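You operate a simulated robot arm through the tools that you are given. There is no shell and no other tool. Be economical: measure what you need, move in short steps, check, and stop when the job is done.

The job below is to be done with a simulated two-armed robot. You get a single attempt, and the scene is never put back.

## Task
Pick up the oil can from the top of the packing bench with one hand, pass it to the other hand and put it on the top of the grey desk. Set down upright: oil can.

Only the result counts: the job must be done as asked and must still hold three seconds after the hand-in. Knocking over, shifting, dropping, spilling or breaking anything else fails it.

## Robot
Two 7-joint arms with two-finger parallel grippers on one trunk, on a base that drives. Base frame: it is fixed to the floor where the robot stands at the start and does not move with it; the origin is under the middle of the robot, x ahead of it, y to its left, z up; the surface under the hand at the start is at about z = 880. Units: mm, rad, N and s.
The left shoulder is at the start at [33, 101, 1211], the right one opposite. With the tool pointing down near the work surface each hand reaches from about 180 to 500 mm from the robot's upright axis, wherever it stands, measured 20 degrees to its own side. Places, roughly: top of the grey desk (40x15 cm) [2760, 1420, 880]. Payload 2.4 kg a hand.
The TCP of each hand is the grasp point between the finger pads, 24 mm short of the fingertips. In the tool frame z runs along the fingers and y along their closing line. The gripper opens to 68 mm. The fingers are 17 mm wide and 10 mm thick; the gripper's body (40 by 70 mm) begins 41 mm behind the TCP.
Orientation is that of the tool frame in the base frame, as [roll, pitch, yaw] about the fixed x, y, z axes, in that order (R = Rz(yaw) Ry(pitch) Rx(roll)). With the fingers straight down and closing along the base's y, the tool's x points along the base's -x, its y along +y and its z along -z.

## Interface
- The arms move only by the tool drive_tool. It takes "left_series", "right_series" or both (then of equal length, played together; a hand with none holds still); each is one flat list of numbers, 7 for each row, row after row: the shift along the tool's x, y, z in mm, then the turn, a rotation vector about the tool's x, y, z in degrees, then the finger opening in mm, from 0 to 68. In form: [dx, dy, dz, rx, ry, rz, fingers, dx, dy, dz, rx, ry, rz, fingers, ...]. A call has 1 to 10 rows; each row shifts and turns the commanded pose from where the row before left it, along the tool's axes as they then stand. Rows are played at 5 a second. More than 50 mm and 0.15 rad between two rows, or a gripper value outside its range, and nothing of the call is played. A pose out of reach is approached as far as the arm can. The call stops where the force on the tool passes 40 N (or 10 N more than at its start, if that is more) or the arm is blocked; 0.2 s more then pass. Each finger travels about 72 mm/s and halts on what it meets, pressing with about 30 N; the grip force reading is that of the motor and also rises with nothing between the fingers. The clock runs only during rows and for 0.2 s after the last one: add rows that do not move to give the fingers time. The reply holds the time, the measured pose of the TCP, the force on the tool along the base axes, the opening and the grip force, in the units named above and with some noise, with the torque about the TCP (base axes, N m) and any sound that the robot's microphone picked up.
- Cameras (640 x 400 px; columns grow to the right, rows downward): "scene" is now at [110.6, 43.9, 1371.1]; the picture's right is [0.41, -0.91, 0.00], its down [-0.54, -0.24, -0.81] and it looks along [0.74, 0.33, -0.59] (base axes); focal length 289 px, centre (320, 200). "left" rides on the left gripper at [84, -11, -75] in its tool frame; the picture's right is [0.13, 0.99, 0.00], its down [-0.60, 0.08, -0.79] and it looks along [-0.79, 0.10, 0.61] (tool axes); focal length 251 px, centre (320, 200). "right" rides on the right gripper at [84, 11, -75] in its tool frame; the picture's right is [-0.13, 0.99, 0.00], its down [-0.60, -0.08, -0.79] and it looks along [-0.79, -0.10, 0.61] (tool axes); focal length 251 px, centre (320, 200).
- snapshot(camera): a new picture of that camera. No time passes.
- move_column(by): slides the trunk up (or, below 0, down) by that many mm; the arms and the scene camera ride with it, the base frame stays. It gives what a move gives, with no picture.
- base_move(legs): drives the robot by 1 to 6 legs, each [ahead, left, turn to the left] in mm, mm and rad, along the robot's own axes; the way and the turn of a leg run together, so that a leg with both is an arc; at most 1500 mm and 3.142 rad a leg. The arms and the cameras ride along, it lands a little off, and it stops where it bumps. It gives what a move gives.
- aim_head(pan, tilt): turns the head with the scene camera to pan (to the left, within 1.501 rad either way) and tilt (down, from -0.506 to 1.204), counted from straight ahead of the robot. It gives what a move gives.
- point_at(camera, pixels): there is no depth. For up to 12 entries [column, row, z] of the newest picture of that camera ("zoom" is the newest enlarged one), the place [x, y] in the base frame at which the ray of that pixel passes the height z, good to about 2 mm, but the place of the scene camera against the robot may be out by one fixed shift of up to 12 mm in any direction. No time passes.
- inspect(camera, box): a new picture of the part [left, top, right, bottom] of that camera's present view, enlarged. No time passes.
- finish_job(): hands the job in; it is judged then, once.

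Go step by step. Measure first, check grasps and placings, and put right what went wrong. The budget is 80 turns and 70 pictures, counting those below and the enlarged ones. Unless the task says otherwise, let go and move clear before handing in, and close with one line.

The tools are called by a JSON object that holds its "name" and its "arguments". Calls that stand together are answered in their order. drive_tool: Moves the arms, as the interface text tells. Its arguments: {"type":"object","properties":{"left_series":{"type":"array","items":{"type":"number"}},"right_series":{"type":"array","items":{"type":"number"}}},"required":[]} The other tools are called the same way: move_column (by) slides the trunk up or down; base_move (legs) drives the base; aim_head (pan, tilt) turns the head that bears the scene camera; snapshot (camera) takes a picture; point_at (camera, pixels) gives the place at which the rays of pixels pass given heights; inspect (camera, box) takes an enlarged picture of a part of a camera's view; finish_job () hands the job in.

At the start:

```text
time: 0.0
left_tcp_pos: [339.0, 298.1, 1102.5]
left_ee_rot: [-3.141, 0.002, -3.141]
left_wrist_force: [-0.2, 0.2, 0.3]
left_ft_torque: [0.0, -0.04, 0.0]
left_finger_gap: 67.8
left_gripper_force: 0.1
right_tcp_pos: [374.2, -28.1, 1171.0]
right_ee_rot: [3.14, 0.0, 3.141]
right_wrist_force: [0.6, 0.5, -0.2]
right_ft_torque: [-0.01, -0.02, -0.05]
right_finger_gap: 67.9
right_gripper_force: 0.0
trunk travel left (down, up): [-425.0, 424.0]
robot x, y, heading: [0.4, -0.6, 0.006]
head pan, tilt: [0.421, 0.63]
```

scene: 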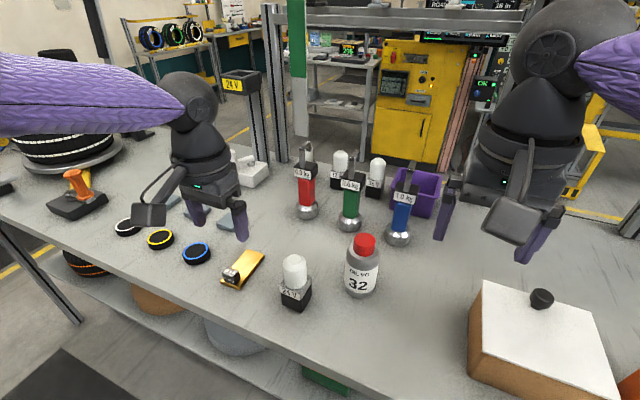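
right: 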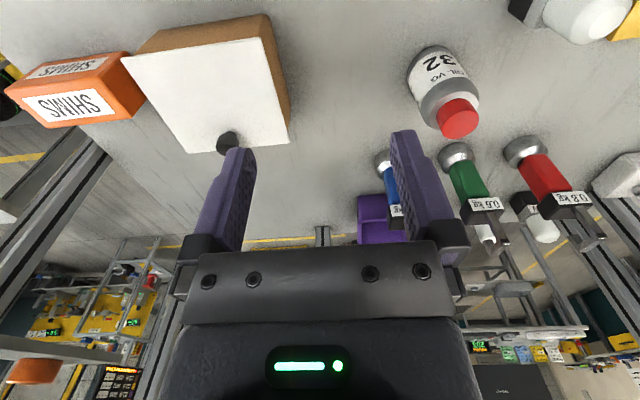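
left: 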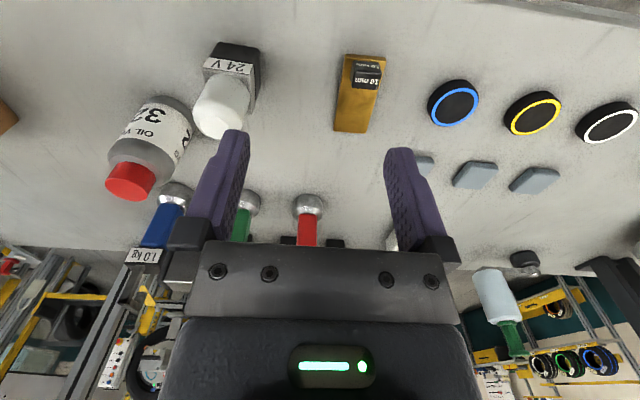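

The oil can (grey bottle, red cap, "OIL VG 32") stands at scene pixel about (362,268), base near (360,294). I'll measure it and look at it closely.

{"name": "point_at", "arguments": {"camera": "scene", "pixels": [[360, 296, 880], [346, 290, 880], [378, 292, 880], [364, 238, 970], [364, 238, 990], [295, 305, 880], [398, 242, 880], [350, 225, 880]]}}

{"name": "point_at", "arguments": {"camera": "right", "pixels": [[430, 50, 880], [410, 70, 880], [460, 120, 970], [460, 120, 990]]}}

{"name": "point_at", "arguments": {"camera": "left", "pixels": [[170, 100, 880], [125, 190, 970], [125, 190, 990]]}}

{"name": "inspect", "arguments": {"camera": "scene", "box": [270, 200, 450, 320]}}

```text
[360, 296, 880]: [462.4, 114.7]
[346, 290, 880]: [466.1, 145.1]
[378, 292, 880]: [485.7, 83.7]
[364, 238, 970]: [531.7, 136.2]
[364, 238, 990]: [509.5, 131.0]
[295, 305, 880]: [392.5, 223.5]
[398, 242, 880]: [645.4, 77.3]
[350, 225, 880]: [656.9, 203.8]
```

```text
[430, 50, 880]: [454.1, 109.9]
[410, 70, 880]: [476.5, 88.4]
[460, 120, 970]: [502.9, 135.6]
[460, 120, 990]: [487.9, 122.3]
```

```text
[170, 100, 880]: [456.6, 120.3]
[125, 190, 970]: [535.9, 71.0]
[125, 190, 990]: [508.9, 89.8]
```

```text
3.33 times, centred on (360, 260) of scene
```

zoom: 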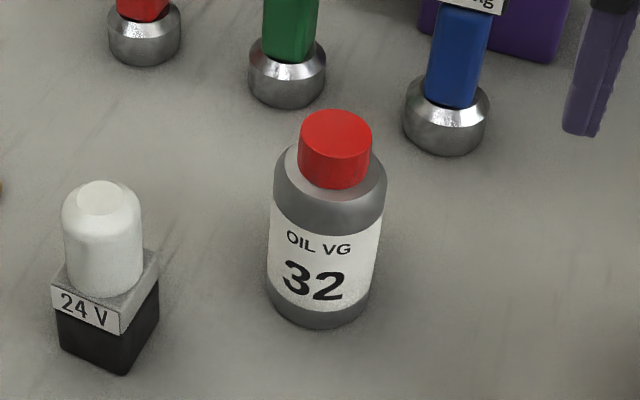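

The can's cap is narrower (about 39 mm) than its body (about 60+ mm). I'll measure edges in the enlarged picture and look towards the desk.

{"name": "point_at", "arguments": {"camera": "zoom", "pixels": [[320, 328, 880], [336, 133, 980], [336, 133, 1000], [336, 133, 1020], [267, 290, 900], [371, 290, 900], [272, 190, 950], [387, 190, 950], [300, 135, 1000], [372, 135, 1000], [336, 188, 980]]}}

{"name": "aim_head", "arguments": {"pan": 0.475, "tilt": 0.16}}

{"name": "inspect", "arguments": {"camera": "scene", "box": [240, 150, 400, 250]}}

{"name": "inspect", "arguments": {"camera": "right", "box": [380, 20, 540, 160]}}

{"name": "inspect", "arguments": {"camera": "left", "box": [80, 70, 240, 220]}}

```text
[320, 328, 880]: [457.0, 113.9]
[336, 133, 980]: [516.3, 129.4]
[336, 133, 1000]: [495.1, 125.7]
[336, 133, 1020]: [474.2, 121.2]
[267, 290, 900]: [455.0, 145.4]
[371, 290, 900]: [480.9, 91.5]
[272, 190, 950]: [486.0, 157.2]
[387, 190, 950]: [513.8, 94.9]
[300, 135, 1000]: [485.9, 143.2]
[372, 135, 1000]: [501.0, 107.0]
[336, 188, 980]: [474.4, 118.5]
```

```text
time: 0.9
left_tcp_pos: [338.5, 298.4, 1101.4]
left_ee_rot: [3.142, -0.001, 3.142]
left_wrist_force: [0.4, 0.7, -0.2]
left_ft_torque: [0.02, -0.01, 0.0]
left_finger_gap: 67.9
left_gripper_force: 0.0
right_tcp_pos: [375.6, -28.5, 1169.9]
right_ee_rot: [3.14, -0.001, 3.141]
right_wrist_force: [0.6, -0.1, -0.3]
right_ft_torque: [-0.01, 0.03, 0.0]
right_finger_gap: 68.3
right_gripper_force: 0.2
trunk travel left (down, up): [-425.0, 424.0]
robot x, y, heading: [0.7, 1.7, -0.002]
head pan, tilt: [0.475, 0.161]
```

```text
4.00 times, centred on (320, 200) of scene
```

zoom: 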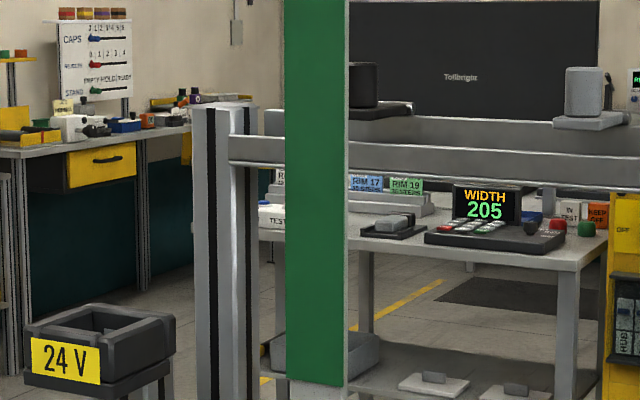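

```text
2.86 times, centred on (460, 90) of right
```

zoom: 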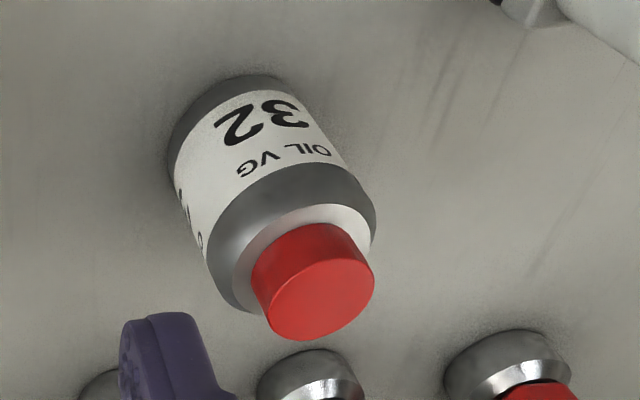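

```text
2.67 times, centred on (160, 145) of left
```

zoom: 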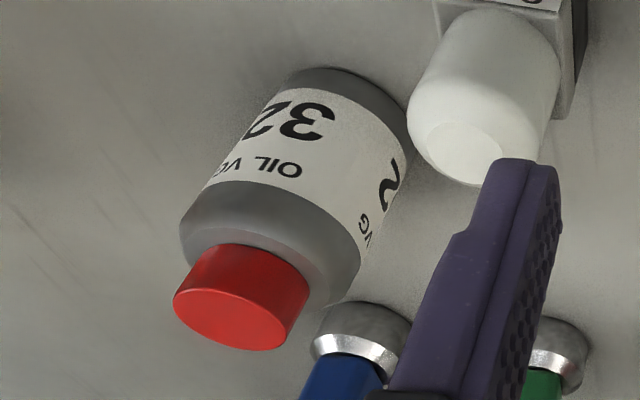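

The desk is partly hidden behind the gantry; the cap is about 39 mm wide and grippable. I'll triangulate the cap top using the hand cameras.

{"name": "point_at", "arguments": {"camera": "right", "pixels": [[459.7, 121.5, 1000], [459.7, 121.5, 1010], [459.7, 121.5, 1020], [446, 119, 1005], [473, 116, 1005]]}}

{"name": "point_at", "arguments": {"camera": "left", "pixels": [[126.3, 188, 1000], [126.3, 188, 1010], [126.3, 188, 1020], [192, 105, 880]]}}

{"name": "snapshot", "arguments": {"camera": "scene"}}

```text
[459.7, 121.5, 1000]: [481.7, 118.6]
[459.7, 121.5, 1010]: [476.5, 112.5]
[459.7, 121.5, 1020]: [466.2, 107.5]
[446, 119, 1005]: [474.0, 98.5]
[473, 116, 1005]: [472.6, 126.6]
```

```text
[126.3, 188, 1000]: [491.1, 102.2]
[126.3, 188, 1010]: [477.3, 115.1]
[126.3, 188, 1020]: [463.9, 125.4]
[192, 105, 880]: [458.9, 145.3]
```

```text
62 pictures are left
```

scene: 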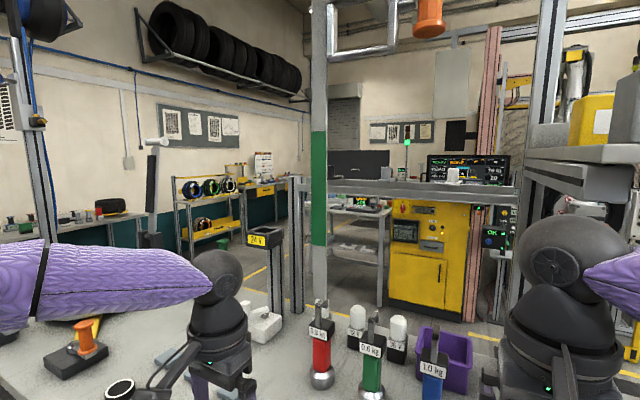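

The cap top is at about (477,113,1009), cap about 39 mm wide and 21 mm tall. My plan: the right hand takes the cap nearly horizontally from front-right, then the left hand takes it from above. First I'll check the box on the right for clearance.

{"name": "point_at", "arguments": {"camera": "right", "pixels": [[290, 142, 940], [262, 36, 940], [218, 153, 940], [125, 57, 940], [274, 15, 880], [228, 142, 960]]}}

{"name": "drive_tool", "arguments": {"right_series": [0, 0, -20, 0, -8, 0, 68, 0, 0, -20, 0, -8, 0, 68, 0, 0, 0, 0, -8, 0, 68, 0, 0, 0, 0, -8, 0, 68, 0, 0, 0, 0, -8, 0, 68, 0, 0, 0, 0, -8, 0, 68, 0, 0, 0, 0, -8, 0, 68, 0, 0, 0, 0, -8, 0, 68, 0, 0, 0, 0, -8, 0, 68, 0, 0, 0, 0, -3, 0, 68]}}

```text
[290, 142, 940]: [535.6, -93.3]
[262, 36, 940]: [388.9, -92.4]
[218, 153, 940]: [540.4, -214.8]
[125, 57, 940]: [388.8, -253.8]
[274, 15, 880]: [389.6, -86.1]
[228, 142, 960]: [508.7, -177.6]
```

```text
time: 3.1
left_tcp_pos: [338.6, 297.6, 1101.6]
left_ee_rot: [-3.141, 0.0, -3.141]
left_wrist_force: [-0.3, 0.2, -0.3]
left_ft_torque: [0.02, -0.01, 0.02]
left_finger_gap: 68.1
left_gripper_force: 0.1
right_tcp_pos: [372.9, -27.5, 1209.4]
right_ee_rot: [3.134, 1.311, 3.137]
right_wrist_force: [-0.6, -0.9, -0.1]
right_ft_torque: [0.04, 0.01, 0.01]
right_finger_gap: 68.2
right_gripper_force: 0.1
trunk travel left (down, up): [-425.0, 424.0]
robot x, y, heading: [1.6, 2.4, -0.002]
head pan, tilt: [0.475, 0.161]
```

Reached 75° tilt. Now yaw 45° to the left about the vertical.

{"name": "drive_tool", "arguments": {"right_series": [0, 0, 0, -7.25, 0, -1.94, 68, 0, 0, 0, -7.25, 0, -1.94, 68, 0, 0, 0, -7.25, 0, -1.94, 68, 0, 0, 0, -7.25, 0, -1.94, 68, 0, 0, 0, -7.25, 0, -1.94, 68, 0, 0, 0, -7.25, 0, -1.94, 68]}}

```text
time: 4.5
left_tcp_pos: [338.1, 298.1, 1102.1]
left_ee_rot: [-3.141, -0.001, -3.14]
left_wrist_force: [-0.5, 0.7, 0.1]
left_ft_torque: [0.02, -0.01, 0.0]
left_finger_gap: 68.1
left_gripper_force: 0.1
right_tcp_pos: [372.4, -27.7, 1209.2]
right_ee_rot: [3.138, 1.31, -2.358]
right_wrist_force: [-0.3, 0.0, -0.8]
right_ft_torque: [0.0, -0.01, -0.01]
right_finger_gap: 68.0
right_gripper_force: 0.1
trunk travel left (down, up): [-425.0, 424.0]
robot x, y, heading: [0.4, 2.4, 0.003]
head pan, tilt: [0.475, 0.161]
```

Now I descend to a pre-grasp about 110 mm short of the cap along the approach.

{"name": "drive_tool", "arguments": {"right_series": [36.9, 5.1, 20.6, 0, 0, 0, 68, 36.9, 5.1, 20.6, 0, 0, 0, 68, 36.9, 5.1, 20.6, 0, 0, 0, 68, 36.9, 5.1, 20.6, 0, 0, 0, 68, 36.9, 5.1, 20.6, 0, 0, 0, 68, 0, 0, 0, 0, 0, 0, 68]}}

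{"name": "snapshot", "arguments": {"camera": "right"}}

{"name": "aim_head", "arguments": {"pan": 0.3, "tilt": 0.75}}

{"name": "snapshot", "arguments": {"camera": "scene"}}

{"name": "snapshot", "arguments": {"camera": "left"}}

```text
time: 5.9
left_tcp_pos: [339.8, 297.7, 1102.0]
left_ee_rot: [3.142, 0.0, 3.141]
left_wrist_force: [0.0, 0.9, -0.2]
left_ft_torque: [0.0, 0.0, -0.02]
left_finger_gap: 68.0
left_gripper_force: 0.0
right_tcp_pos: [390.6, 25.8, 1003.2]
right_ee_rot: [3.141, 1.31, -2.357]
right_wrist_force: [-0.3, 0.5, 0.2]
right_ft_torque: [0.0, -0.04, -0.02]
right_finger_gap: 68.0
right_gripper_force: 0.1
trunk travel left (down, up): [-425.0, 424.0]
robot x, y, heading: [2.3, -0.3, -0.0]
head pan, tilt: [0.475, 0.161]
```

```text
61 pictures are left
```

right: 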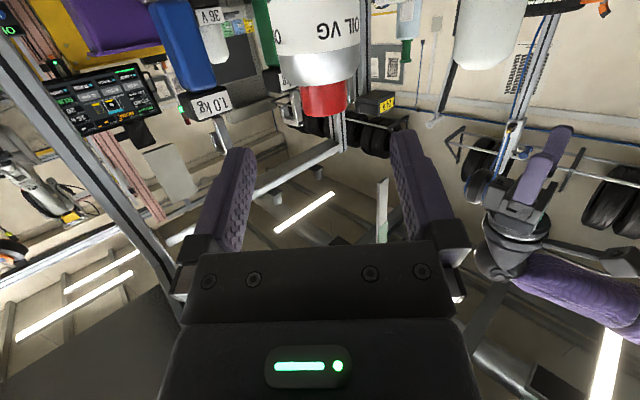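

```text
time: 6.9
left_tcp_pos: [338.5, 298.5, 1102.1]
left_ee_rot: [-3.14, 0.0, -3.141]
left_wrist_force: [-0.3, -0.3, 1.1]
left_ft_torque: [-0.02, -0.04, 0.02]
left_finger_gap: 68.0
left_gripper_force: 0.1
right_tcp_pos: [390.6, 26.3, 1003.9]
right_ee_rot: [3.137, 1.311, -2.357]
right_wrist_force: [-0.8, -0.7, 0.8]
right_ft_torque: [0.0, 0.01, 0.02]
right_finger_gap: 67.8
right_gripper_force: 0.0
trunk travel left (down, up): [-425.0, 424.0]
robot x, y, heading: [-2.0, 1.9, 0.005]
head pan, tilt: [0.3, 0.75]
```

```text
60 pictures are left
```

scene: 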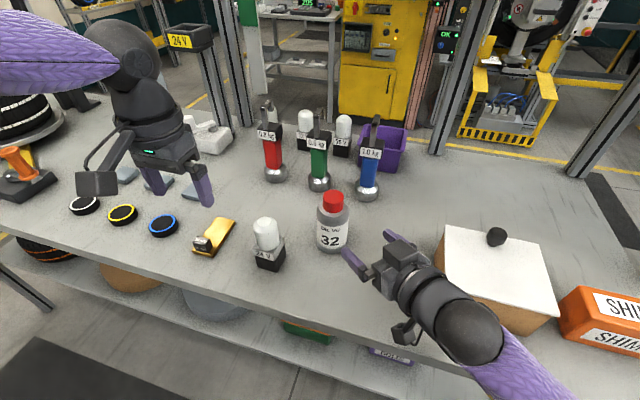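

```text
59 pictures are left
```

left: 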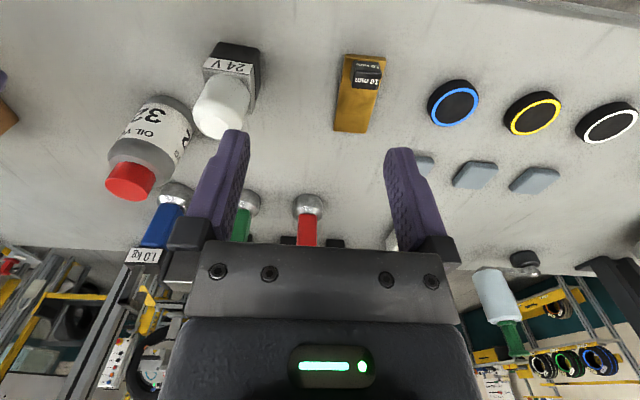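

The cap is centred laterally between the right fingers (col ≈325), and the cap edges match the model (rows 84–117). I advance 110 mm horizontally and check before closing.

{"name": "drive_tool", "arguments": {"right_series": [-7.1, 0.1, 26.6, 0, 0, 0, 68, -7.1, 0.1, 26.6, 0, 0, 0, 68, -7.1, 0.1, 26.6, 0, 0, 0, 68, -7.1, 0.1, 26.6, 0, 0, 0, 68, 0, 0, 0, 0, 0, 0, 68]}}

{"name": "snapshot", "arguments": {"camera": "right"}}

{"name": "inspect", "arguments": {"camera": "scene", "box": [270, 170, 450, 290]}}

{"name": "inspect", "arguments": {"camera": "left", "box": [60, 60, 260, 240]}}

```text
time: 8.1
left_tcp_pos: [339.1, 298.0, 1101.8]
left_ee_rot: [-3.141, 0.0, -3.14]
left_wrist_force: [0.5, 0.4, 0.3]
left_ft_torque: [0.03, 0.02, 0.0]
left_finger_gap: 67.9
left_gripper_force: 0.0
right_tcp_pos: [469.5, 106.0, 1005.0]
right_ee_rot: [3.137, 1.31, -2.358]
right_wrist_force: [0.3, 0.1, 0.0]
right_ft_torque: [0.03, -0.01, 0.0]
right_finger_gap: 68.2
right_gripper_force: 0.1
trunk travel left (down, up): [-425.0, 424.0]
robot x, y, heading: [-0.2, 0.1, -0.002]
head pan, tilt: [0.3, 0.75]
```

```text
58 pictures are left
```

right: 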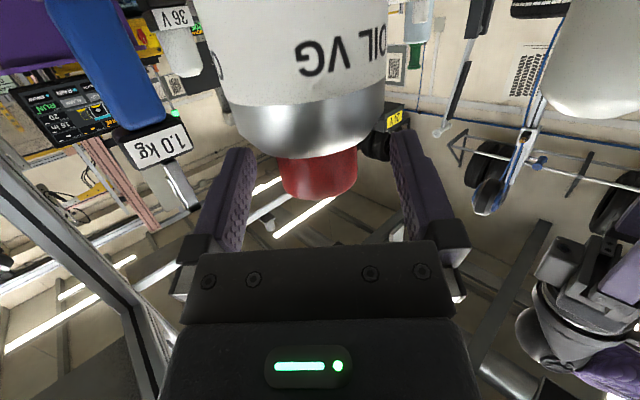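

```text
3.33 times, centred on (360, 230) of scene
```

zoom: 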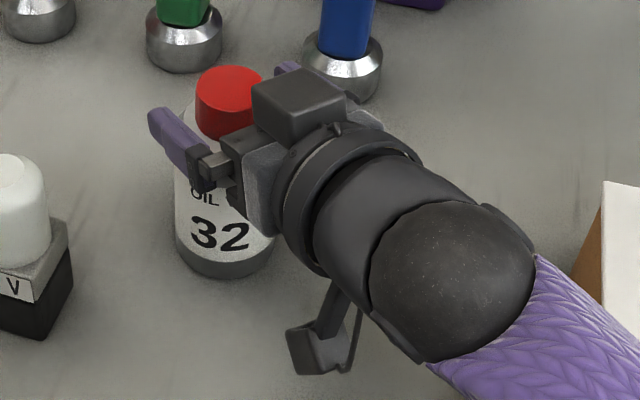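

```text
2.22 times, centred on (160, 150) of left
```

zoom: 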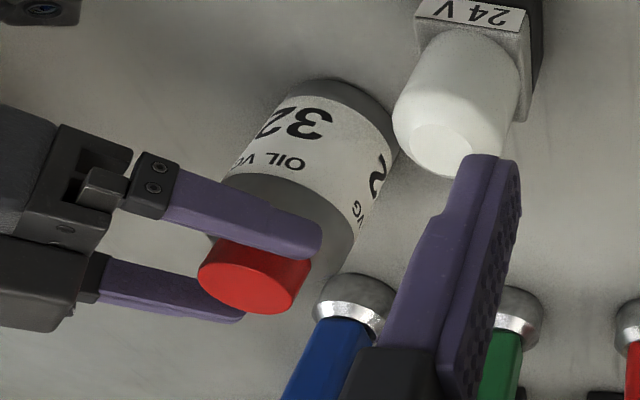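

The cap sits between the right fingers with clear room at both sides. Closing on the cap.

{"name": "drive_tool", "arguments": {"right_series": [0, 0, 0, 0, 0, 0, 34, 0, 0, 0, 0, 0, 0, 20, 0, 0, 0, 0, 0, 0, 20, 0, 0, 0, 0, 0, 0, 20]}}

{"name": "snapshot", "arguments": {"camera": "right"}}

```text
time: 9.1
left_tcp_pos: [340.0, 298.8, 1101.5]
left_ee_rot: [-3.141, 0.001, 3.141]
left_wrist_force: [-0.1, 0.1, 0.1]
left_ft_torque: [-0.03, -0.02, -0.02]
left_finger_gap: 67.9
left_gripper_force: 0.0
right_tcp_pos: [469.0, 105.7, 1005.1]
right_ee_rot: [3.138, 1.31, -2.359]
right_wrist_force: [1.8, -0.1, 1.1]
right_ft_torque: [0.02, -0.02, 0.01]
right_finger_gap: 35.8
right_gripper_force: 29.6
trunk travel left (down, up): [-425.0, 424.0]
robot x, y, heading: [-1.1, 4.5, -0.001]
head pan, tilt: [0.3, 0.75]
```

```text
55 pictures are left
```

right: 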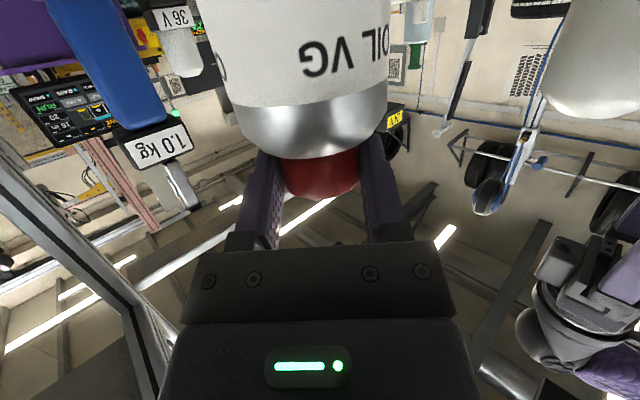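

Held at 35.8 mm with 29.6 N. Lifting straight up 120 mm.

{"name": "drive_tool", "arguments": {"right_series": [-9.66, 0, -2.6, 0, 0, 0, 20, -19.3, 0, -5.2, 0, 0, 0, 20, -29, 0, -7.8, 0, 0, 0, 20, -29, 0, -7.8, 0, 0, 0, 20, -29, 0, -7.8, 0, 0, 0, 20, 0, 0, 0, 0, 0, 0, 20]}}

{"name": "snapshot", "arguments": {"camera": "scene"}}

{"name": "snapshot", "arguments": {"camera": "right"}}

```text
time: 10.5
left_tcp_pos: [339.7, 299.0, 1102.0]
left_ee_rot: [3.14, 0.001, -3.141]
left_wrist_force: [-0.7, -0.2, 0.5]
left_ft_torque: [0.01, 0.0, 0.01]
left_finger_gap: 67.8
left_gripper_force: 0.1
right_tcp_pos: [468.5, 104.7, 1124.4]
right_ee_rot: [3.139, 1.31, -2.359]
right_wrist_force: [-0.6, -0.6, -3.3]
right_ft_torque: [-0.05, 0.0, 0.0]
right_finger_gap: 35.8
right_gripper_force: 30.2
trunk travel left (down, up): [-425.0, 424.0]
robot x, y, heading: [2.8, 2.2, -0.003]
head pan, tilt: [0.3, 0.75]
```

```text
54 pictures are left
```

scene: 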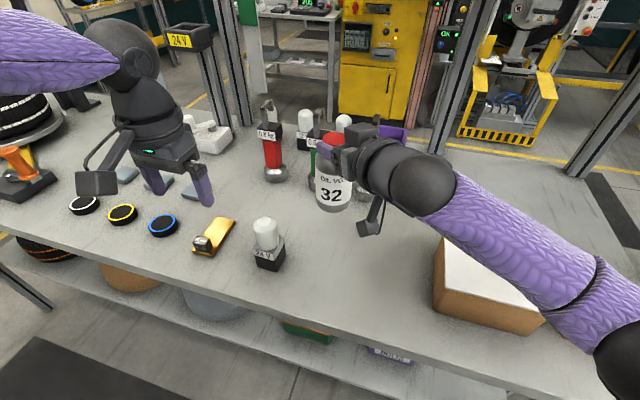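

```text
53 pictures are left
```

right: 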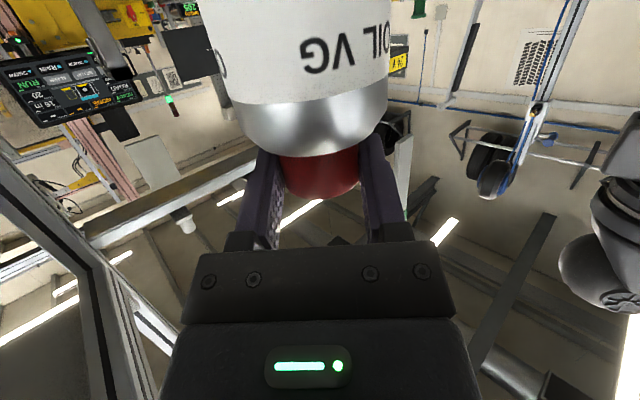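

The can hangs upright and secure. I draw the right hand back 80 mm towards the robot and lift and yaw the left hand, so its closing line lies along the right hand's approach.

{"name": "drive_tool", "arguments": {"right_series": [3.05, 7.07, -11.4, 0, 0, 0, 20, 3.05, 7.07, -11.4, 0, 0, 0, 20, 3.05, 7.07, -11.4, 0, 0, 0, 20, 3.05, 7.07, -11.4, 0, 0, 0, 20, 3.05, 7.07, -11.4, 0, 0, 0, 20, 3.05, 7.07, -11.4, 0, 0, 0, 20, 0, 0, 0, 0, 0, 0, 20], "left_series": [0, 0, -25, 0, 0, 7.5, 68, 0, 0, -25, 0, 0, 7.5, 68, 0, 0, -25, 0, 0, 7.5, 68, 0, 0, -25, 0, 0, 7.5, 68, 0, 0, -25, 0, 0, 7.5, 68, 0, 0, -15, 0, 0, 7.5, 68, 0, 0, 0, 0, 0, 0, 52]}}

{"name": "snapshot", "arguments": {"camera": "left"}}

{"name": "snapshot", "arguments": {"camera": "scene"}}

```text
time: 12.1
left_tcp_pos: [338.1, 298.7, 1242.6]
left_ee_rot: [3.141, -0.001, 2.356]
left_wrist_force: [1.1, 0.4, -0.6]
left_ft_torque: [-0.02, 0.02, 0.0]
left_finger_gap: 51.9
left_gripper_force: 0.0
right_tcp_pos: [388.1, 85.5, 1125.2]
right_ee_rot: [3.136, 1.31, -2.358]
right_wrist_force: [0.1, 0.4, -2.8]
right_ft_torque: [-0.05, 0.02, -0.01]
right_finger_gap: 35.7
right_gripper_force: 29.9
trunk travel left (down, up): [-425.0, 424.0]
robot x, y, heading: [1.4, -0.3, 0.005]
head pan, tilt: [0.3, 0.75]
```

```text
52 pictures are left
```

left: 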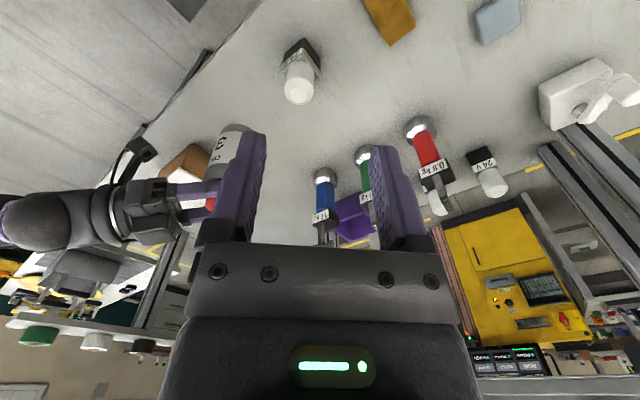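

```text
51 pictures are left
```

scene: 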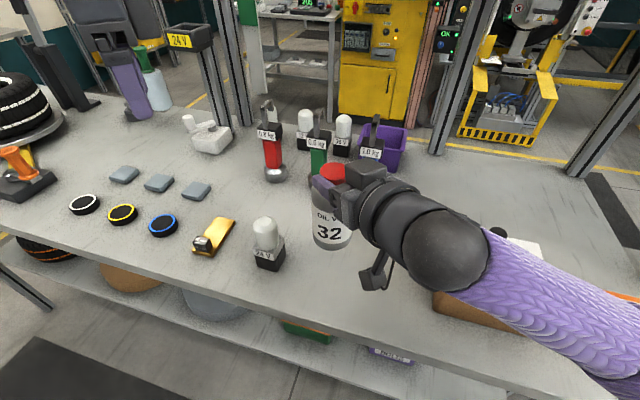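

The cap axis should be near (396,93), top near z 1128. Moving the left hand above it at z 1242.

{"name": "drive_tool", "arguments": {"left_series": [-37.2, -20.8, 0, 0, 0, 0, 52, -37.2, -20.8, 0, 0, 0, 0, 52, -37.2, -20.8, 0, 0, 0, 0, 52, -37.2, -20.8, 0, 0, 0, 0, 52, -37.2, -20.8, 0, 0, 0, 0, 52, 0, 0, 0, 0, 0, 0, 52]}}

{"name": "snapshot", "arguments": {"camera": "left"}}

{"name": "snapshot", "arguments": {"camera": "scene"}}

```text
time: 13.5
left_tcp_pos: [365.1, 127.9, 1236.2]
left_ee_rot: [-3.141, 0.0, 2.359]
left_wrist_force: [0.3, 0.0, 0.8]
left_ft_torque: [0.02, -0.05, -0.03]
left_finger_gap: 52.2
left_gripper_force: 0.0
left hand out of reach, approached as far as the arm can: row 4, 5
right_tcp_pos: [387.6, 84.9, 1126.0]
right_ee_rot: [3.138, 1.31, -2.358]
right_wrist_force: [-0.1, 0.1, -2.6]
right_ft_torque: [-0.02, 0.03, 0.01]
right_finger_gap: 35.7
right_gripper_force: 30.5
trunk travel left (down, up): [-425.0, 424.0]
robot x, y, heading: [2.6, 0.6, 0.002]
head pan, tilt: [0.3, 0.75]
```

```text
50 pictures are left
```

left: 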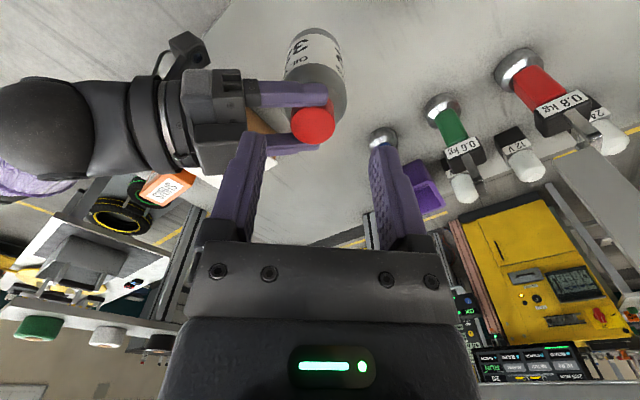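

```text
49 pictures are left
```

scene: 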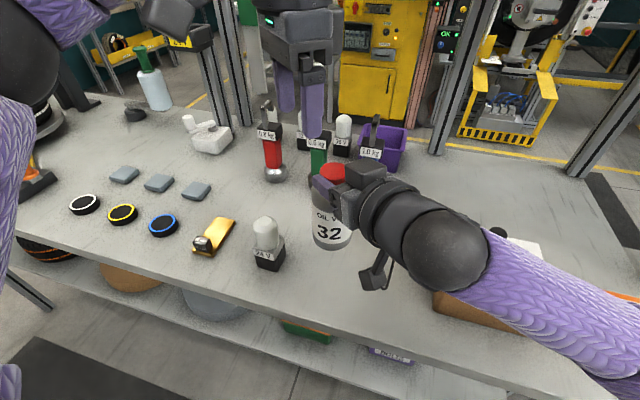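

The left arm ran out of reach 45 mm short at that height. I'll bring the can to it: right hand 42 mm left/back and 70 mm lower.

{"name": "drive_tool", "arguments": {"right_series": [22.5, 14, 6.03, 0, 0, 0, 20, 22.5, 14, 6.03, 0, 0, 0, 20, 22.5, 14, 6.03, 0, 0, 0, 20, 0, 0, 0, 0, 0, 0, 20]}}

{"name": "drive_tool", "arguments": {"left_series": [0, 0, 10, 0, 0, 0, 52, 0, 0, 0, 0, 0, 0, 52]}}

```text
time: 14.5
left_tcp_pos: [365.1, 127.4, 1234.8]
left_ee_rot: [-3.141, 0.0, 2.358]
left_wrist_force: [-0.1, -0.5, 0.5]
left_ft_torque: [-0.01, 0.01, -0.01]
left_finger_gap: 52.0
left_gripper_force: 0.1
right_tcp_pos: [377.8, 83.1, 1079.8]
right_ee_rot: [3.136, 1.312, -2.357]
right_wrist_force: [-0.3, 0.0, -3.4]
right_ft_torque: [-0.04, 0.05, -0.04]
right_finger_gap: 35.7
right_gripper_force: 30.3
right hand out of reach, approached as far as the arm can: row 1, 2, 3
trunk travel left (down, up): [-425.0, 424.0]
robot x, y, heading: [0.4, 1.2, 0.003]
head pan, tilt: [0.3, 0.75]
```

```text
time: 15.1
left_tcp_pos: [364.8, 128.3, 1225.0]
left_ee_rot: [-3.141, -0.001, 2.355]
left_wrist_force: [-0.3, 0.4, -0.2]
left_ft_torque: [0.0, -0.02, 0.0]
left_finger_gap: 52.0
left_gripper_force: 0.0
right_tcp_pos: [377.5, 83.1, 1080.8]
right_ee_rot: [3.133, 1.31, -2.358]
right_wrist_force: [-0.2, 0.5, -2.3]
right_ft_torque: [-0.01, 0.04, 0.02]
right_finger_gap: 35.8
right_gripper_force: 29.7
trunk travel left (down, up): [-425.0, 424.0]
robot x, y, heading: [-2.5, 2.0, -0.004]
head pan, tilt: [0.3, 0.75]
```

Both arms are near limits; the right now holds the cap at about (386,91), top z ≈1084. Lower the left 60 mm and try going sideways again.

{"name": "drive_tool", "arguments": {"left_series": [0, 0, 30, 0, 0, 0, 52, 0, 0, 30, 0, 0, 0, 52, -20.5, -5.5, 0, 0, 0, 0, 52, -20.5, -5.5, 0, 0, 0, 0, 52, 0, 0, 0, 0, 0, 0, 52]}}

{"name": "snapshot", "arguments": {"camera": "left"}}

{"name": "snapshot", "arguments": {"camera": "scene"}}

```text
time: 16.3
left_tcp_pos: [378.7, 108.1, 1163.2]
left_ee_rot: [-3.14, 0.001, 2.355]
left_wrist_force: [0.1, 0.1, 1.3]
left_ft_torque: [0.01, 0.0, -0.02]
left_finger_gap: 52.2
left_gripper_force: 0.0
left hand out of reach, approached as far as the arm can: row 4
right_tcp_pos: [377.6, 82.4, 1078.0]
right_ee_rot: [3.132, 1.308, -2.359]
right_wrist_force: [-0.4, -0.2, -4.4]
right_ft_torque: [-0.04, 0.06, 0.02]
right_finger_gap: 35.6
right_gripper_force: 29.9
trunk travel left (down, up): [-425.0, 424.0]
robot x, y, heading: [-3.8, -0.0, 0.002]
head pan, tilt: [0.3, 0.75]
```

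```text
48 pictures are left
```

left: 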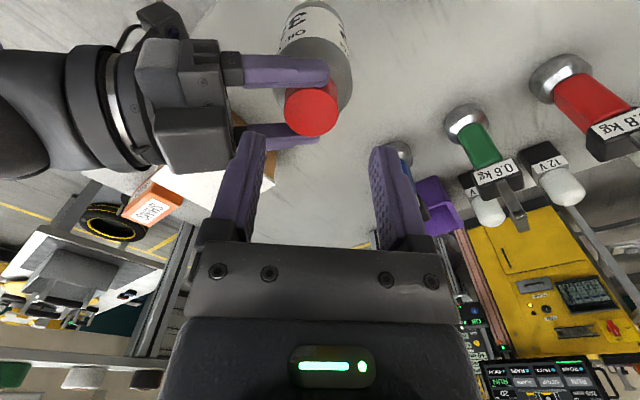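

```text
47 pictures are left
```

scene: 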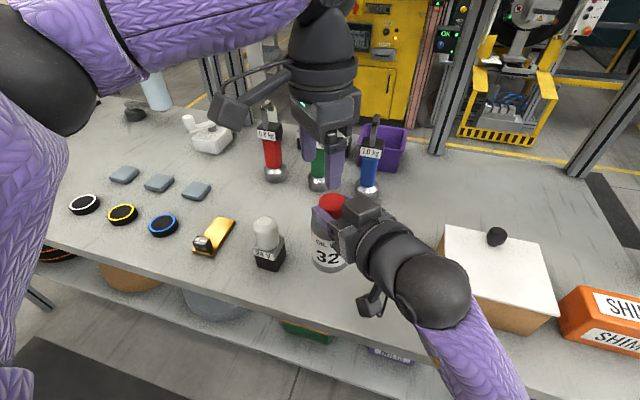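

The left is about 19 mm short sideways. Lower it to z 1130 (tips still above the cap) and retry.

{"name": "drive_tool", "arguments": {"left_series": [0, -4, 17, 0, 0, 0, 52, 0, -4, 17, 0, 0, 0, 52, -9, 0, 0, 0, 0, 0, 52, -8.4, 0, 0, 0, 0, 0, 52, 0, 0, 0, 0, 0, 0, 52]}}

{"name": "snapshot", "arguments": {"camera": "left"}}

```text
time: 17.5
left_tcp_pos: [377.0, 99.9, 1128.1]
left_ee_rot: [3.141, 0.0, 2.356]
left_wrist_force: [-0.5, 0.7, 0.2]
left_ft_torque: [0.03, -0.01, 0.01]
left_finger_gap: 52.2
left_gripper_force: 0.1
left hand out of reach, approached as far as the arm can: row 3, 4
right_tcp_pos: [377.6, 83.9, 1080.4]
right_ee_rot: [3.132, 1.311, -2.359]
right_wrist_force: [-1.1, 0.0, -2.9]
right_ft_torque: [-0.02, 0.02, 0.01]
right_finger_gap: 35.7
right_gripper_force: 30.5
trunk travel left (down, up): [-425.0, 424.0]
robot x, y, heading: [-0.7, 3.7, -0.002]
head pan, tilt: [0.3, 0.75]
```

```text
46 pictures are left
```

left: 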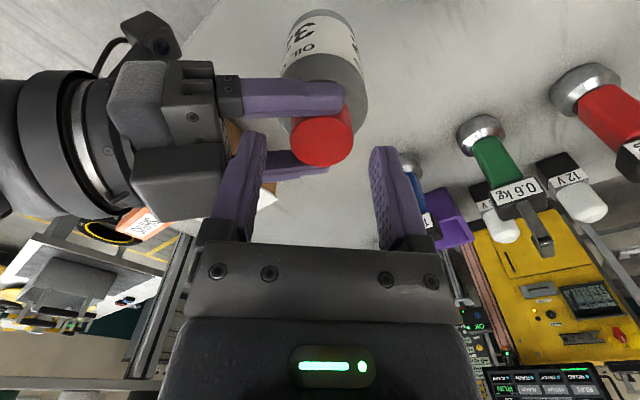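

Still 12 mm short sideways; these arms reach better lower relative to the shoulders. I'll raise the trunk 150 mm, then lower the hands instead.

{"name": "move_column", "arguments": {"by": 150}}

{"name": "drive_tool", "arguments": {"right_series": [31.4, 4, 8.4, 0, 0, 0, 20, 31.4, 4, 8.4, 0, 0, 0, 20, 31.4, 4, 8.4, 0, 0, 0, 20, 31.4, 4, 8.4, 0, 0, 0, 20, 0, 0, 0, 0, 0, 0, 20]}}

```text
time: 19.2
left_tcp_pos: [370.7, 100.8, 1290.7]
left_ee_rot: [3.12, 0.027, 2.357]
left_wrist_force: [1.2, 0.8, 0.1]
left_ft_torque: [0.01, -0.01, 0.02]
left_finger_gap: 51.7
left_gripper_force: 0.1
right_tcp_pos: [378.2, 83.9, 1230.4]
right_ee_rot: [3.137, 1.309, -2.361]
right_wrist_force: [-0.5, 0.0, -2.5]
right_ft_torque: [0.0, 0.03, 0.0]
right_finger_gap: 35.6
right_gripper_force: 30.1
trunk travel left (down, up): [-575.0, 274.0]
robot x, y, heading: [-0.8, -5.0, -0.001]
head pan, tilt: [0.3, 0.75]
```

```text
time: 20.4
left_tcp_pos: [370.4, 99.9, 1291.1]
left_ee_rot: [3.12, 0.026, 2.356]
left_wrist_force: [0.4, -0.5, 0.1]
left_ft_torque: [0.0, -0.01, -0.02]
left_finger_gap: 51.8
left_gripper_force: 0.0
right_tcp_pos: [376.6, 86.7, 1208.8]
right_ee_rot: [3.129, 1.307, -2.362]
right_wrist_force: [0.3, -0.8, -2.5]
right_ft_torque: [0.0, 0.01, -0.01]
right_finger_gap: 35.6
right_gripper_force: 30.1
right hand out of reach, approached as far as the arm can: row 1, 2, 3, 4
trunk travel left (down, up): [-575.0, 274.0]
robot x, y, heading: [-0.7, 1.7, -0.002]
head pan, tilt: [0.3, 0.75]
```

Lowering is limited for the right hand this close in; it reached further out well earlier. I clear the left hand sideways, then move the right outward and down (cap towards (430,120)).

{"name": "drive_tool", "arguments": {"left_series": [40, 0, 0, 0, 0, 0, 52, 40, 0, 0, 0, 0, 0, 52, 30, 0, 0, 0, 0, 0, 52, 0, 0, 0, 0, 0, 0, 52]}}

{"name": "drive_tool", "arguments": {"right_series": [-6.4, -7, 23.9, 0, 0, 0, 20, -6.4, -7, 23.9, 0, 0, 0, 20, 29, 0, 7.7, 0, 0, 0, 20, 29, 0, 7.7, 0, 0, 0, 20, 0, 0, 0, 0, 0, 0, 20]}}

```text
time: 21.4
left_tcp_pos: [292.9, 179.0, 1287.6]
left_ee_rot: [3.12, 0.027, 2.355]
left_wrist_force: [1.1, -0.3, -0.1]
left_ft_torque: [-0.02, 0.01, -0.02]
left_finger_gap: 52.0
left_gripper_force: 0.0
right_tcp_pos: [376.4, 84.8, 1208.2]
right_ee_rot: [3.127, 1.308, -2.364]
right_wrist_force: [-0.3, -0.4, -3.6]
right_ft_torque: [-0.02, 0.03, -0.03]
right_finger_gap: 35.5
right_gripper_force: 29.7
trunk travel left (down, up): [-575.0, 274.0]
robot x, y, heading: [-0.9, 0.6, 0.001]
head pan, tilt: [0.3, 0.75]
```

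```text
time: 22.6
left_tcp_pos: [293.8, 178.2, 1288.4]
left_ee_rot: [3.119, 0.026, 2.357]
left_wrist_force: [0.6, 1.1, -0.1]
left_ft_torque: [0.03, 0.02, -0.05]
left_finger_gap: 52.0
left_gripper_force: 0.1
right_tcp_pos: [420.3, 111.2, 1148.1]
right_ee_rot: [3.138, 1.31, -2.358]
right_wrist_force: [-0.3, -0.7, -2.6]
right_ft_torque: [0.0, 0.0, 0.0]
right_finger_gap: 35.7
right_gripper_force: 30.5
trunk travel left (down, up): [-575.0, 274.0]
robot x, y, heading: [0.5, -1.1, 0.002]
head pan, tilt: [0.3, 0.75]
```

The right reached (420,111,1148), so the cap axis is ≈(428,119), top ≈1152. Left: level the small tilt, descend to z≈1205, align along h, then slide in above the cap.

{"name": "drive_tool", "arguments": {"left_series": [0, 0, 28, 1.365, 1.365, 0, 52, 0, 0, 28, 0, 0, 0, 52, 0, 0, 27, 0, 0, 0, 52, 0, 26.6, 0, 0, 0, 0, 52, 0, 26.6, 0, 0, 0, 0, 52, -35, 0, 0, 0, 0, 0, 52, -35, 0, 0, 0, 0, 0, 52, -35, 0, 0, 0, 0, 0, 52, 0, 0, 0, 0, 0, 0, 52]}}

{"name": "snapshot", "arguments": {"camera": "left"}}

```text
time: 24.6
left_tcp_pos: [399.6, 147.2, 1206.5]
left_ee_rot: [-3.14, 0.005, 2.357]
left_wrist_force: [0.9, -0.5, -0.4]
left_ft_torque: [-0.01, 0.02, -0.05]
left_finger_gap: 52.0
left_gripper_force: 0.1
left hand out of reach, approached as far as the arm can: row 8
right_tcp_pos: [420.7, 109.6, 1147.3]
right_ee_rot: [3.139, 1.307, -2.36]
right_wrist_force: [0.1, 0.1, -4.0]
right_ft_torque: [-0.05, 0.04, 0.0]
right_finger_gap: 35.6
right_gripper_force: 29.6
trunk travel left (down, up): [-575.0, 274.0]
robot x, y, heading: [1.8, -1.5, 0.002]
head pan, tilt: [0.3, 0.75]
```

```text
45 pictures are left
```

left: 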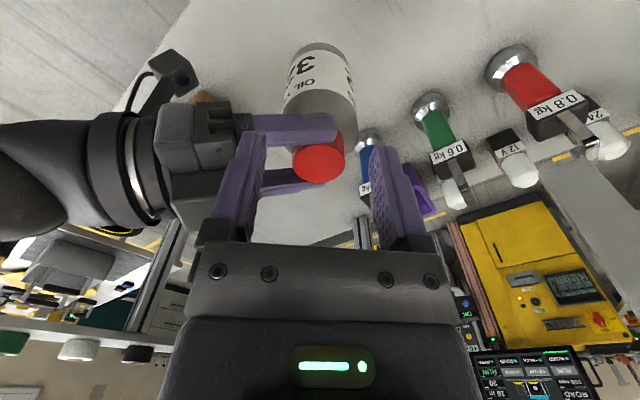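

Left still runs short at this height. I'll tilt the left hand 25° about its closing line (its wrist leans back towards its own shoulder), which keeps the grip valid and shortens the needed reach.

{"name": "drive_tool", "arguments": {"left_series": [0, 0, 0, 0, -8.3, 0, 52, 0, 0, 0, 0, -8.3, 0, 52, 0, 0, 0, 0, -8.4, 0, 52, 0, 0, 0, 0, 0, 0, 52]}}

{"name": "snapshot", "arguments": {"camera": "left"}}

{"name": "aim_head", "arguments": {"pan": 0.25, "tilt": 0.85}}

{"name": "snapshot", "arguments": {"camera": "scene"}}

```text
time: 25.6
left_tcp_pos: [399.1, 145.6, 1207.9]
left_ee_rot: [-3.14, 0.44, 2.355]
left_wrist_force: [0.4, -0.2, -0.2]
left_ft_torque: [0.05, 0.04, 0.02]
left_finger_gap: 51.7
left_gripper_force: 0.1
right_tcp_pos: [421.7, 110.2, 1147.8]
right_ee_rot: [3.137, 1.309, -2.359]
right_wrist_force: [1.2, 0.7, -3.0]
right_ft_torque: [-0.04, 0.01, 0.0]
right_finger_gap: 35.7
right_gripper_force: 30.2
trunk travel left (down, up): [-575.0, 274.0]
robot x, y, heading: [3.3, -0.6, 0.001]
head pan, tilt: [0.3, 0.75]
```

```text
44 pictures are left
```

left: 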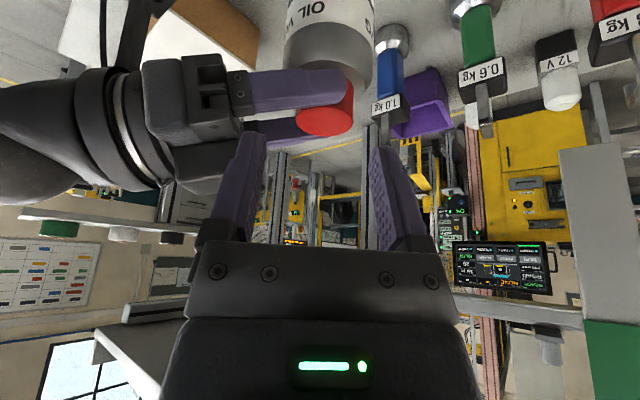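

```text
time: 26.3
left_tcp_pos: [397.6, 147.3, 1208.4]
left_ee_rot: [-3.14, 0.438, 2.356]
left_wrist_force: [0.1, -0.5, 0.4]
left_ft_torque: [0.02, -0.03, -0.03]
left_finger_gap: 52.0
left_gripper_force: 0.1
right_tcp_pos: [421.0, 109.6, 1147.7]
right_ee_rot: [3.139, 1.308, -2.358]
right_wrist_force: [-0.6, 0.1, -3.0]
right_ft_torque: [-0.06, 0.02, 0.01]
right_finger_gap: 35.5
right_gripper_force: 30.1
trunk travel left (down, up): [-575.0, 274.0]
robot x, y, heading: [-0.4, -0.7, -0.004]
head pan, tilt: [0.25, 0.85]
```

```text
43 pictures are left
```

scene: 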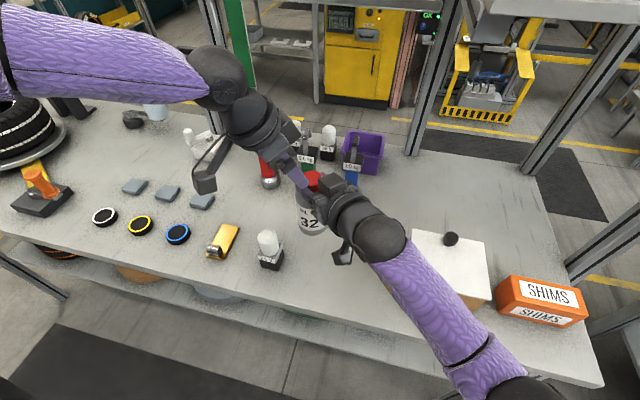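

The cap top projects at (325,122) versus expected (319,118): about 4 mm along the left's +y. I correct that and advance 40 mm along the fingers, then check.

{"name": "drive_tool", "arguments": {"left_series": [-11, 4.5, 0, 0, 0, 0, 52, 0, 0, 20, 0, 0, 0, 52, 0, 0, 20, 0, 0, 0, 52, 0, 0, 0, 0, 0, 0, 52]}}

{"name": "snapshot", "arguments": {"camera": "left"}}

{"name": "inspect", "arguments": {"camera": "scene", "box": [240, 130, 420, 250]}}

```text
time: 27.3
left_tcp_pos: [420.6, 131.3, 1176.5]
left_ee_rot: [3.14, 0.44, 2.356]
left_wrist_force: [0.5, -1.4, -0.3]
left_ft_torque: [-0.01, 0.02, 0.02]
left_finger_gap: 52.2
left_gripper_force: 0.1
right_tcp_pos: [421.6, 111.5, 1148.3]
right_ee_rot: [3.136, 1.309, -2.359]
right_wrist_force: [0.4, -0.7, -2.1]
right_ft_torque: [-0.05, 0.02, -0.01]
right_finger_gap: 35.7
right_gripper_force: 30.0
trunk travel left (down, up): [-575.0, 274.0]
robot x, y, heading: [-1.8, 3.7, 0.004]
head pan, tilt: [0.25, 0.85]
```

```text
42 pictures are left
```

left: 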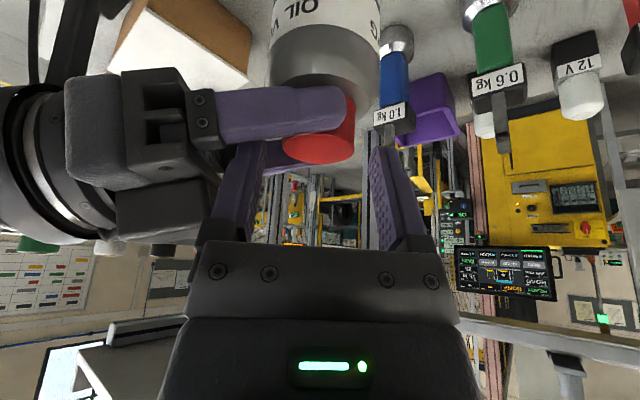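

```text
3.33 times, centred on (330, 190) of scene
```

zoom: 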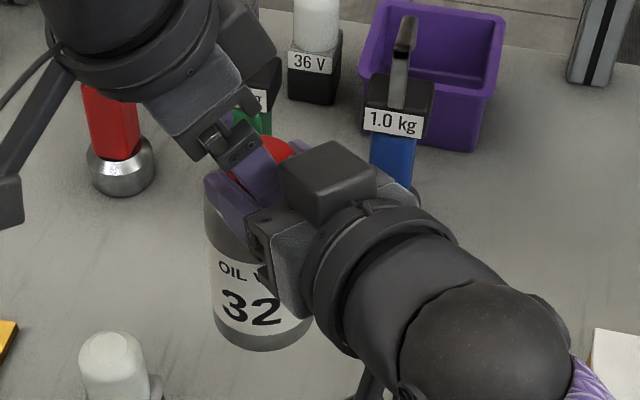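

Geometry matches (cap top at (318,150), predicted (319,147)). Computation shows the tilted left finger would brush the right finger's base, so I reduce the tilt to 18° and offset slightly, then check before going in.

{"name": "drive_tool", "arguments": {"left_series": [-6.6, 0, 0, 0, 7, 0, 52, 0, 0, 8, 0, 0, 0, 52, 0, 0, 0, 0, 0, 0, 52]}}

{"name": "snapshot", "arguments": {"camera": "left"}}

{"name": "snapshot", "arguments": {"camera": "right"}}

```text
time: 28.1
left_tcp_pos: [425.1, 125.8, 1171.4]
left_ee_rot: [-3.141, 0.316, 2.356]
left_wrist_force: [0.3, 0.3, -0.1]
left_ft_torque: [0.0, 0.0, 0.01]
left_finger_gap: 51.8
left_gripper_force: 0.0
right_tcp_pos: [420.2, 111.2, 1147.5]
right_ee_rot: [3.136, 1.309, -2.359]
right_wrist_force: [0.4, -0.1, -2.7]
right_ft_torque: [-0.01, 0.05, 0.02]
right_finger_gap: 35.5
right_gripper_force: 30.3
trunk travel left (down, up): [-575.0, 274.0]
robot x, y, heading: [0.4, -1.3, 0.003]
head pan, tilt: [0.25, 0.85]
```

```text
40 pictures are left
```

left: 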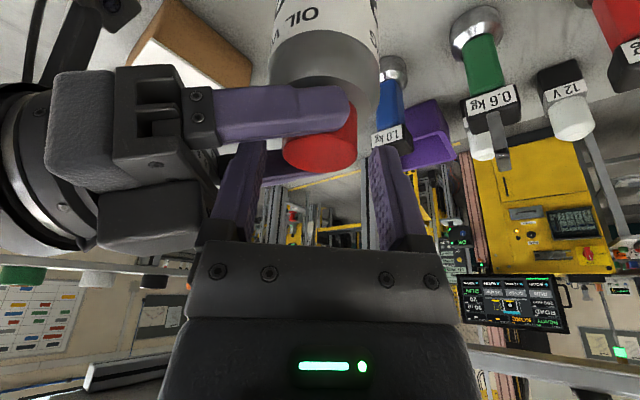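

```text
39 pictures are left
```

right: 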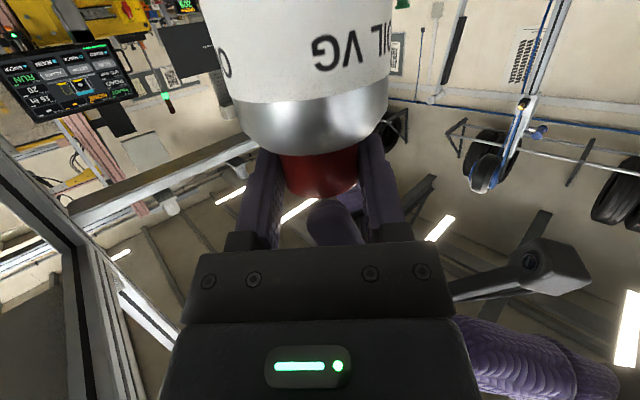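

The right camera shows the left finger between the right's fingers behind the cap; lateral alignment is good (cap col 319, finger mid 316). Advance 16 mm and check.

{"name": "drive_tool", "arguments": {"left_series": [0, 0, 8, 0, 0, 0, 52, 0, 0, 8, 0, 0, 0, 52, 0, 0, 0, 0, 0, 0, 52]}}

{"name": "snapshot", "arguments": {"camera": "left"}}

{"name": "snapshot", "arguments": {"camera": "right"}}

```text
time: 29.0
left_tcp_pos: [422.2, 128.3, 1163.5]
left_ee_rot: [3.141, 0.326, 2.357]
left_wrist_force: [-1.0, 0.2, -0.5]
left_ft_torque: [0.02, 0.0, 0.0]
left_finger_gap: 51.9
left_gripper_force: 0.1
left hand out of reach, approached as far as the arm can: row 1, 2
right_tcp_pos: [419.2, 109.5, 1144.6]
right_ee_rot: [3.134, 1.298, -2.362]
right_wrist_force: [-0.8, 1.2, -3.0]
right_ft_torque: [-0.02, 0.05, -0.03]
right_finger_gap: 35.5
right_gripper_force: 29.6
trunk travel left (down, up): [-575.0, 274.0]
robot x, y, heading: [0.9, -2.7, 0.003]
head pan, tilt: [0.25, 0.85]
stopped in row 3 (right hand): the force on the tool passed its limit at 42 N (the readings are from after the stop); the commanded pose is now the measured one
```

```text
38 pictures are left
```

left: 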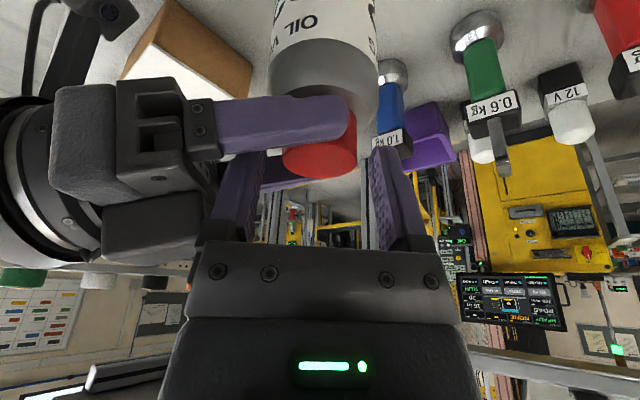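

```text
37 pictures are left
```

right: 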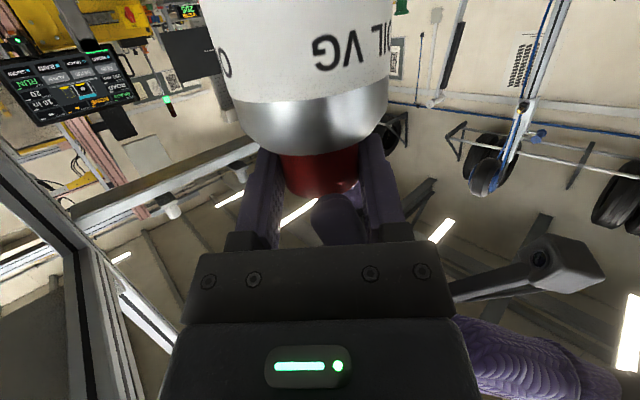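

The left arm ran out of reach, slid sideways and touched the right finger (42 N); the can still hangs straight. I back the left out, and turn the right hand 30° more to the left so the left can come in more naturally.

{"name": "drive_tool", "arguments": {"left_series": [0, 0, -10, 0, 0, 0, 52, 0, 0, -25, 0, 0, 0, 52, 0, 0, -40, 0, 0, 0, 52, 30, 0, -20, 0, 0, 0, 52, 40, 0, 0, 0, 0, 0, 52, 0, 0, 0, 0, 0, 0, 52]}}

{"name": "drive_tool", "arguments": {"right_series": [0, 0, 0, -7.25, 0, -1.94, 20, 0, 0, 0, -7.25, 0, -1.94, 20, 0, 0, 0, -7.25, 0, -1.94, 20, 0, 0, 0, -7.25, 0, -1.94, 20, 0, 0, 0, 0, 0, 0, 20]}}

{"name": "snapshot", "arguments": {"camera": "scene"}}

```text
time: 30.4
left_tcp_pos: [352.9, 195.2, 1232.9]
left_ee_rot: [3.141, 0.326, 2.358]
left_wrist_force: [-0.7, 0.1, 0.4]
left_ft_torque: [0.01, 0.01, 0.0]
left_finger_gap: 52.0
left_gripper_force: 0.1
right_tcp_pos: [421.1, 109.5, 1143.8]
right_ee_rot: [3.137, 1.297, -2.359]
right_wrist_force: [0.3, -0.3, -2.8]
right_ft_torque: [-0.05, 0.04, 0.03]
right_finger_gap: 35.3
right_gripper_force: 30.2
trunk travel left (down, up): [-575.0, 274.0]
robot x, y, heading: [2.5, -0.1, -0.001]
head pan, tilt: [0.25, 0.85]
```

```text
time: 31.6
left_tcp_pos: [353.9, 194.7, 1232.6]
left_ee_rot: [3.139, 0.325, 2.358]
left_wrist_force: [-0.4, 0.3, 0.8]
left_ft_torque: [0.02, -0.06, -0.03]
left_finger_gap: 52.2
left_gripper_force: 0.0
right_tcp_pos: [421.1, 110.9, 1145.0]
right_ee_rot: [3.119, 1.301, -1.855]
right_wrist_force: [-1.2, -1.0, -2.3]
right_ft_torque: [-0.03, 0.05, -0.02]
right_finger_gap: 35.6
right_gripper_force: 29.7
trunk travel left (down, up): [-575.0, 274.0]
robot x, y, heading: [-2.9, 0.2, -0.004]
head pan, tilt: [0.25, 0.85]
```

```text
36 pictures are left
```

scene: 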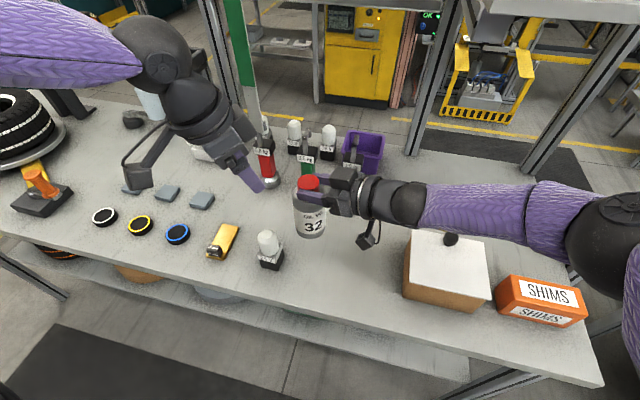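

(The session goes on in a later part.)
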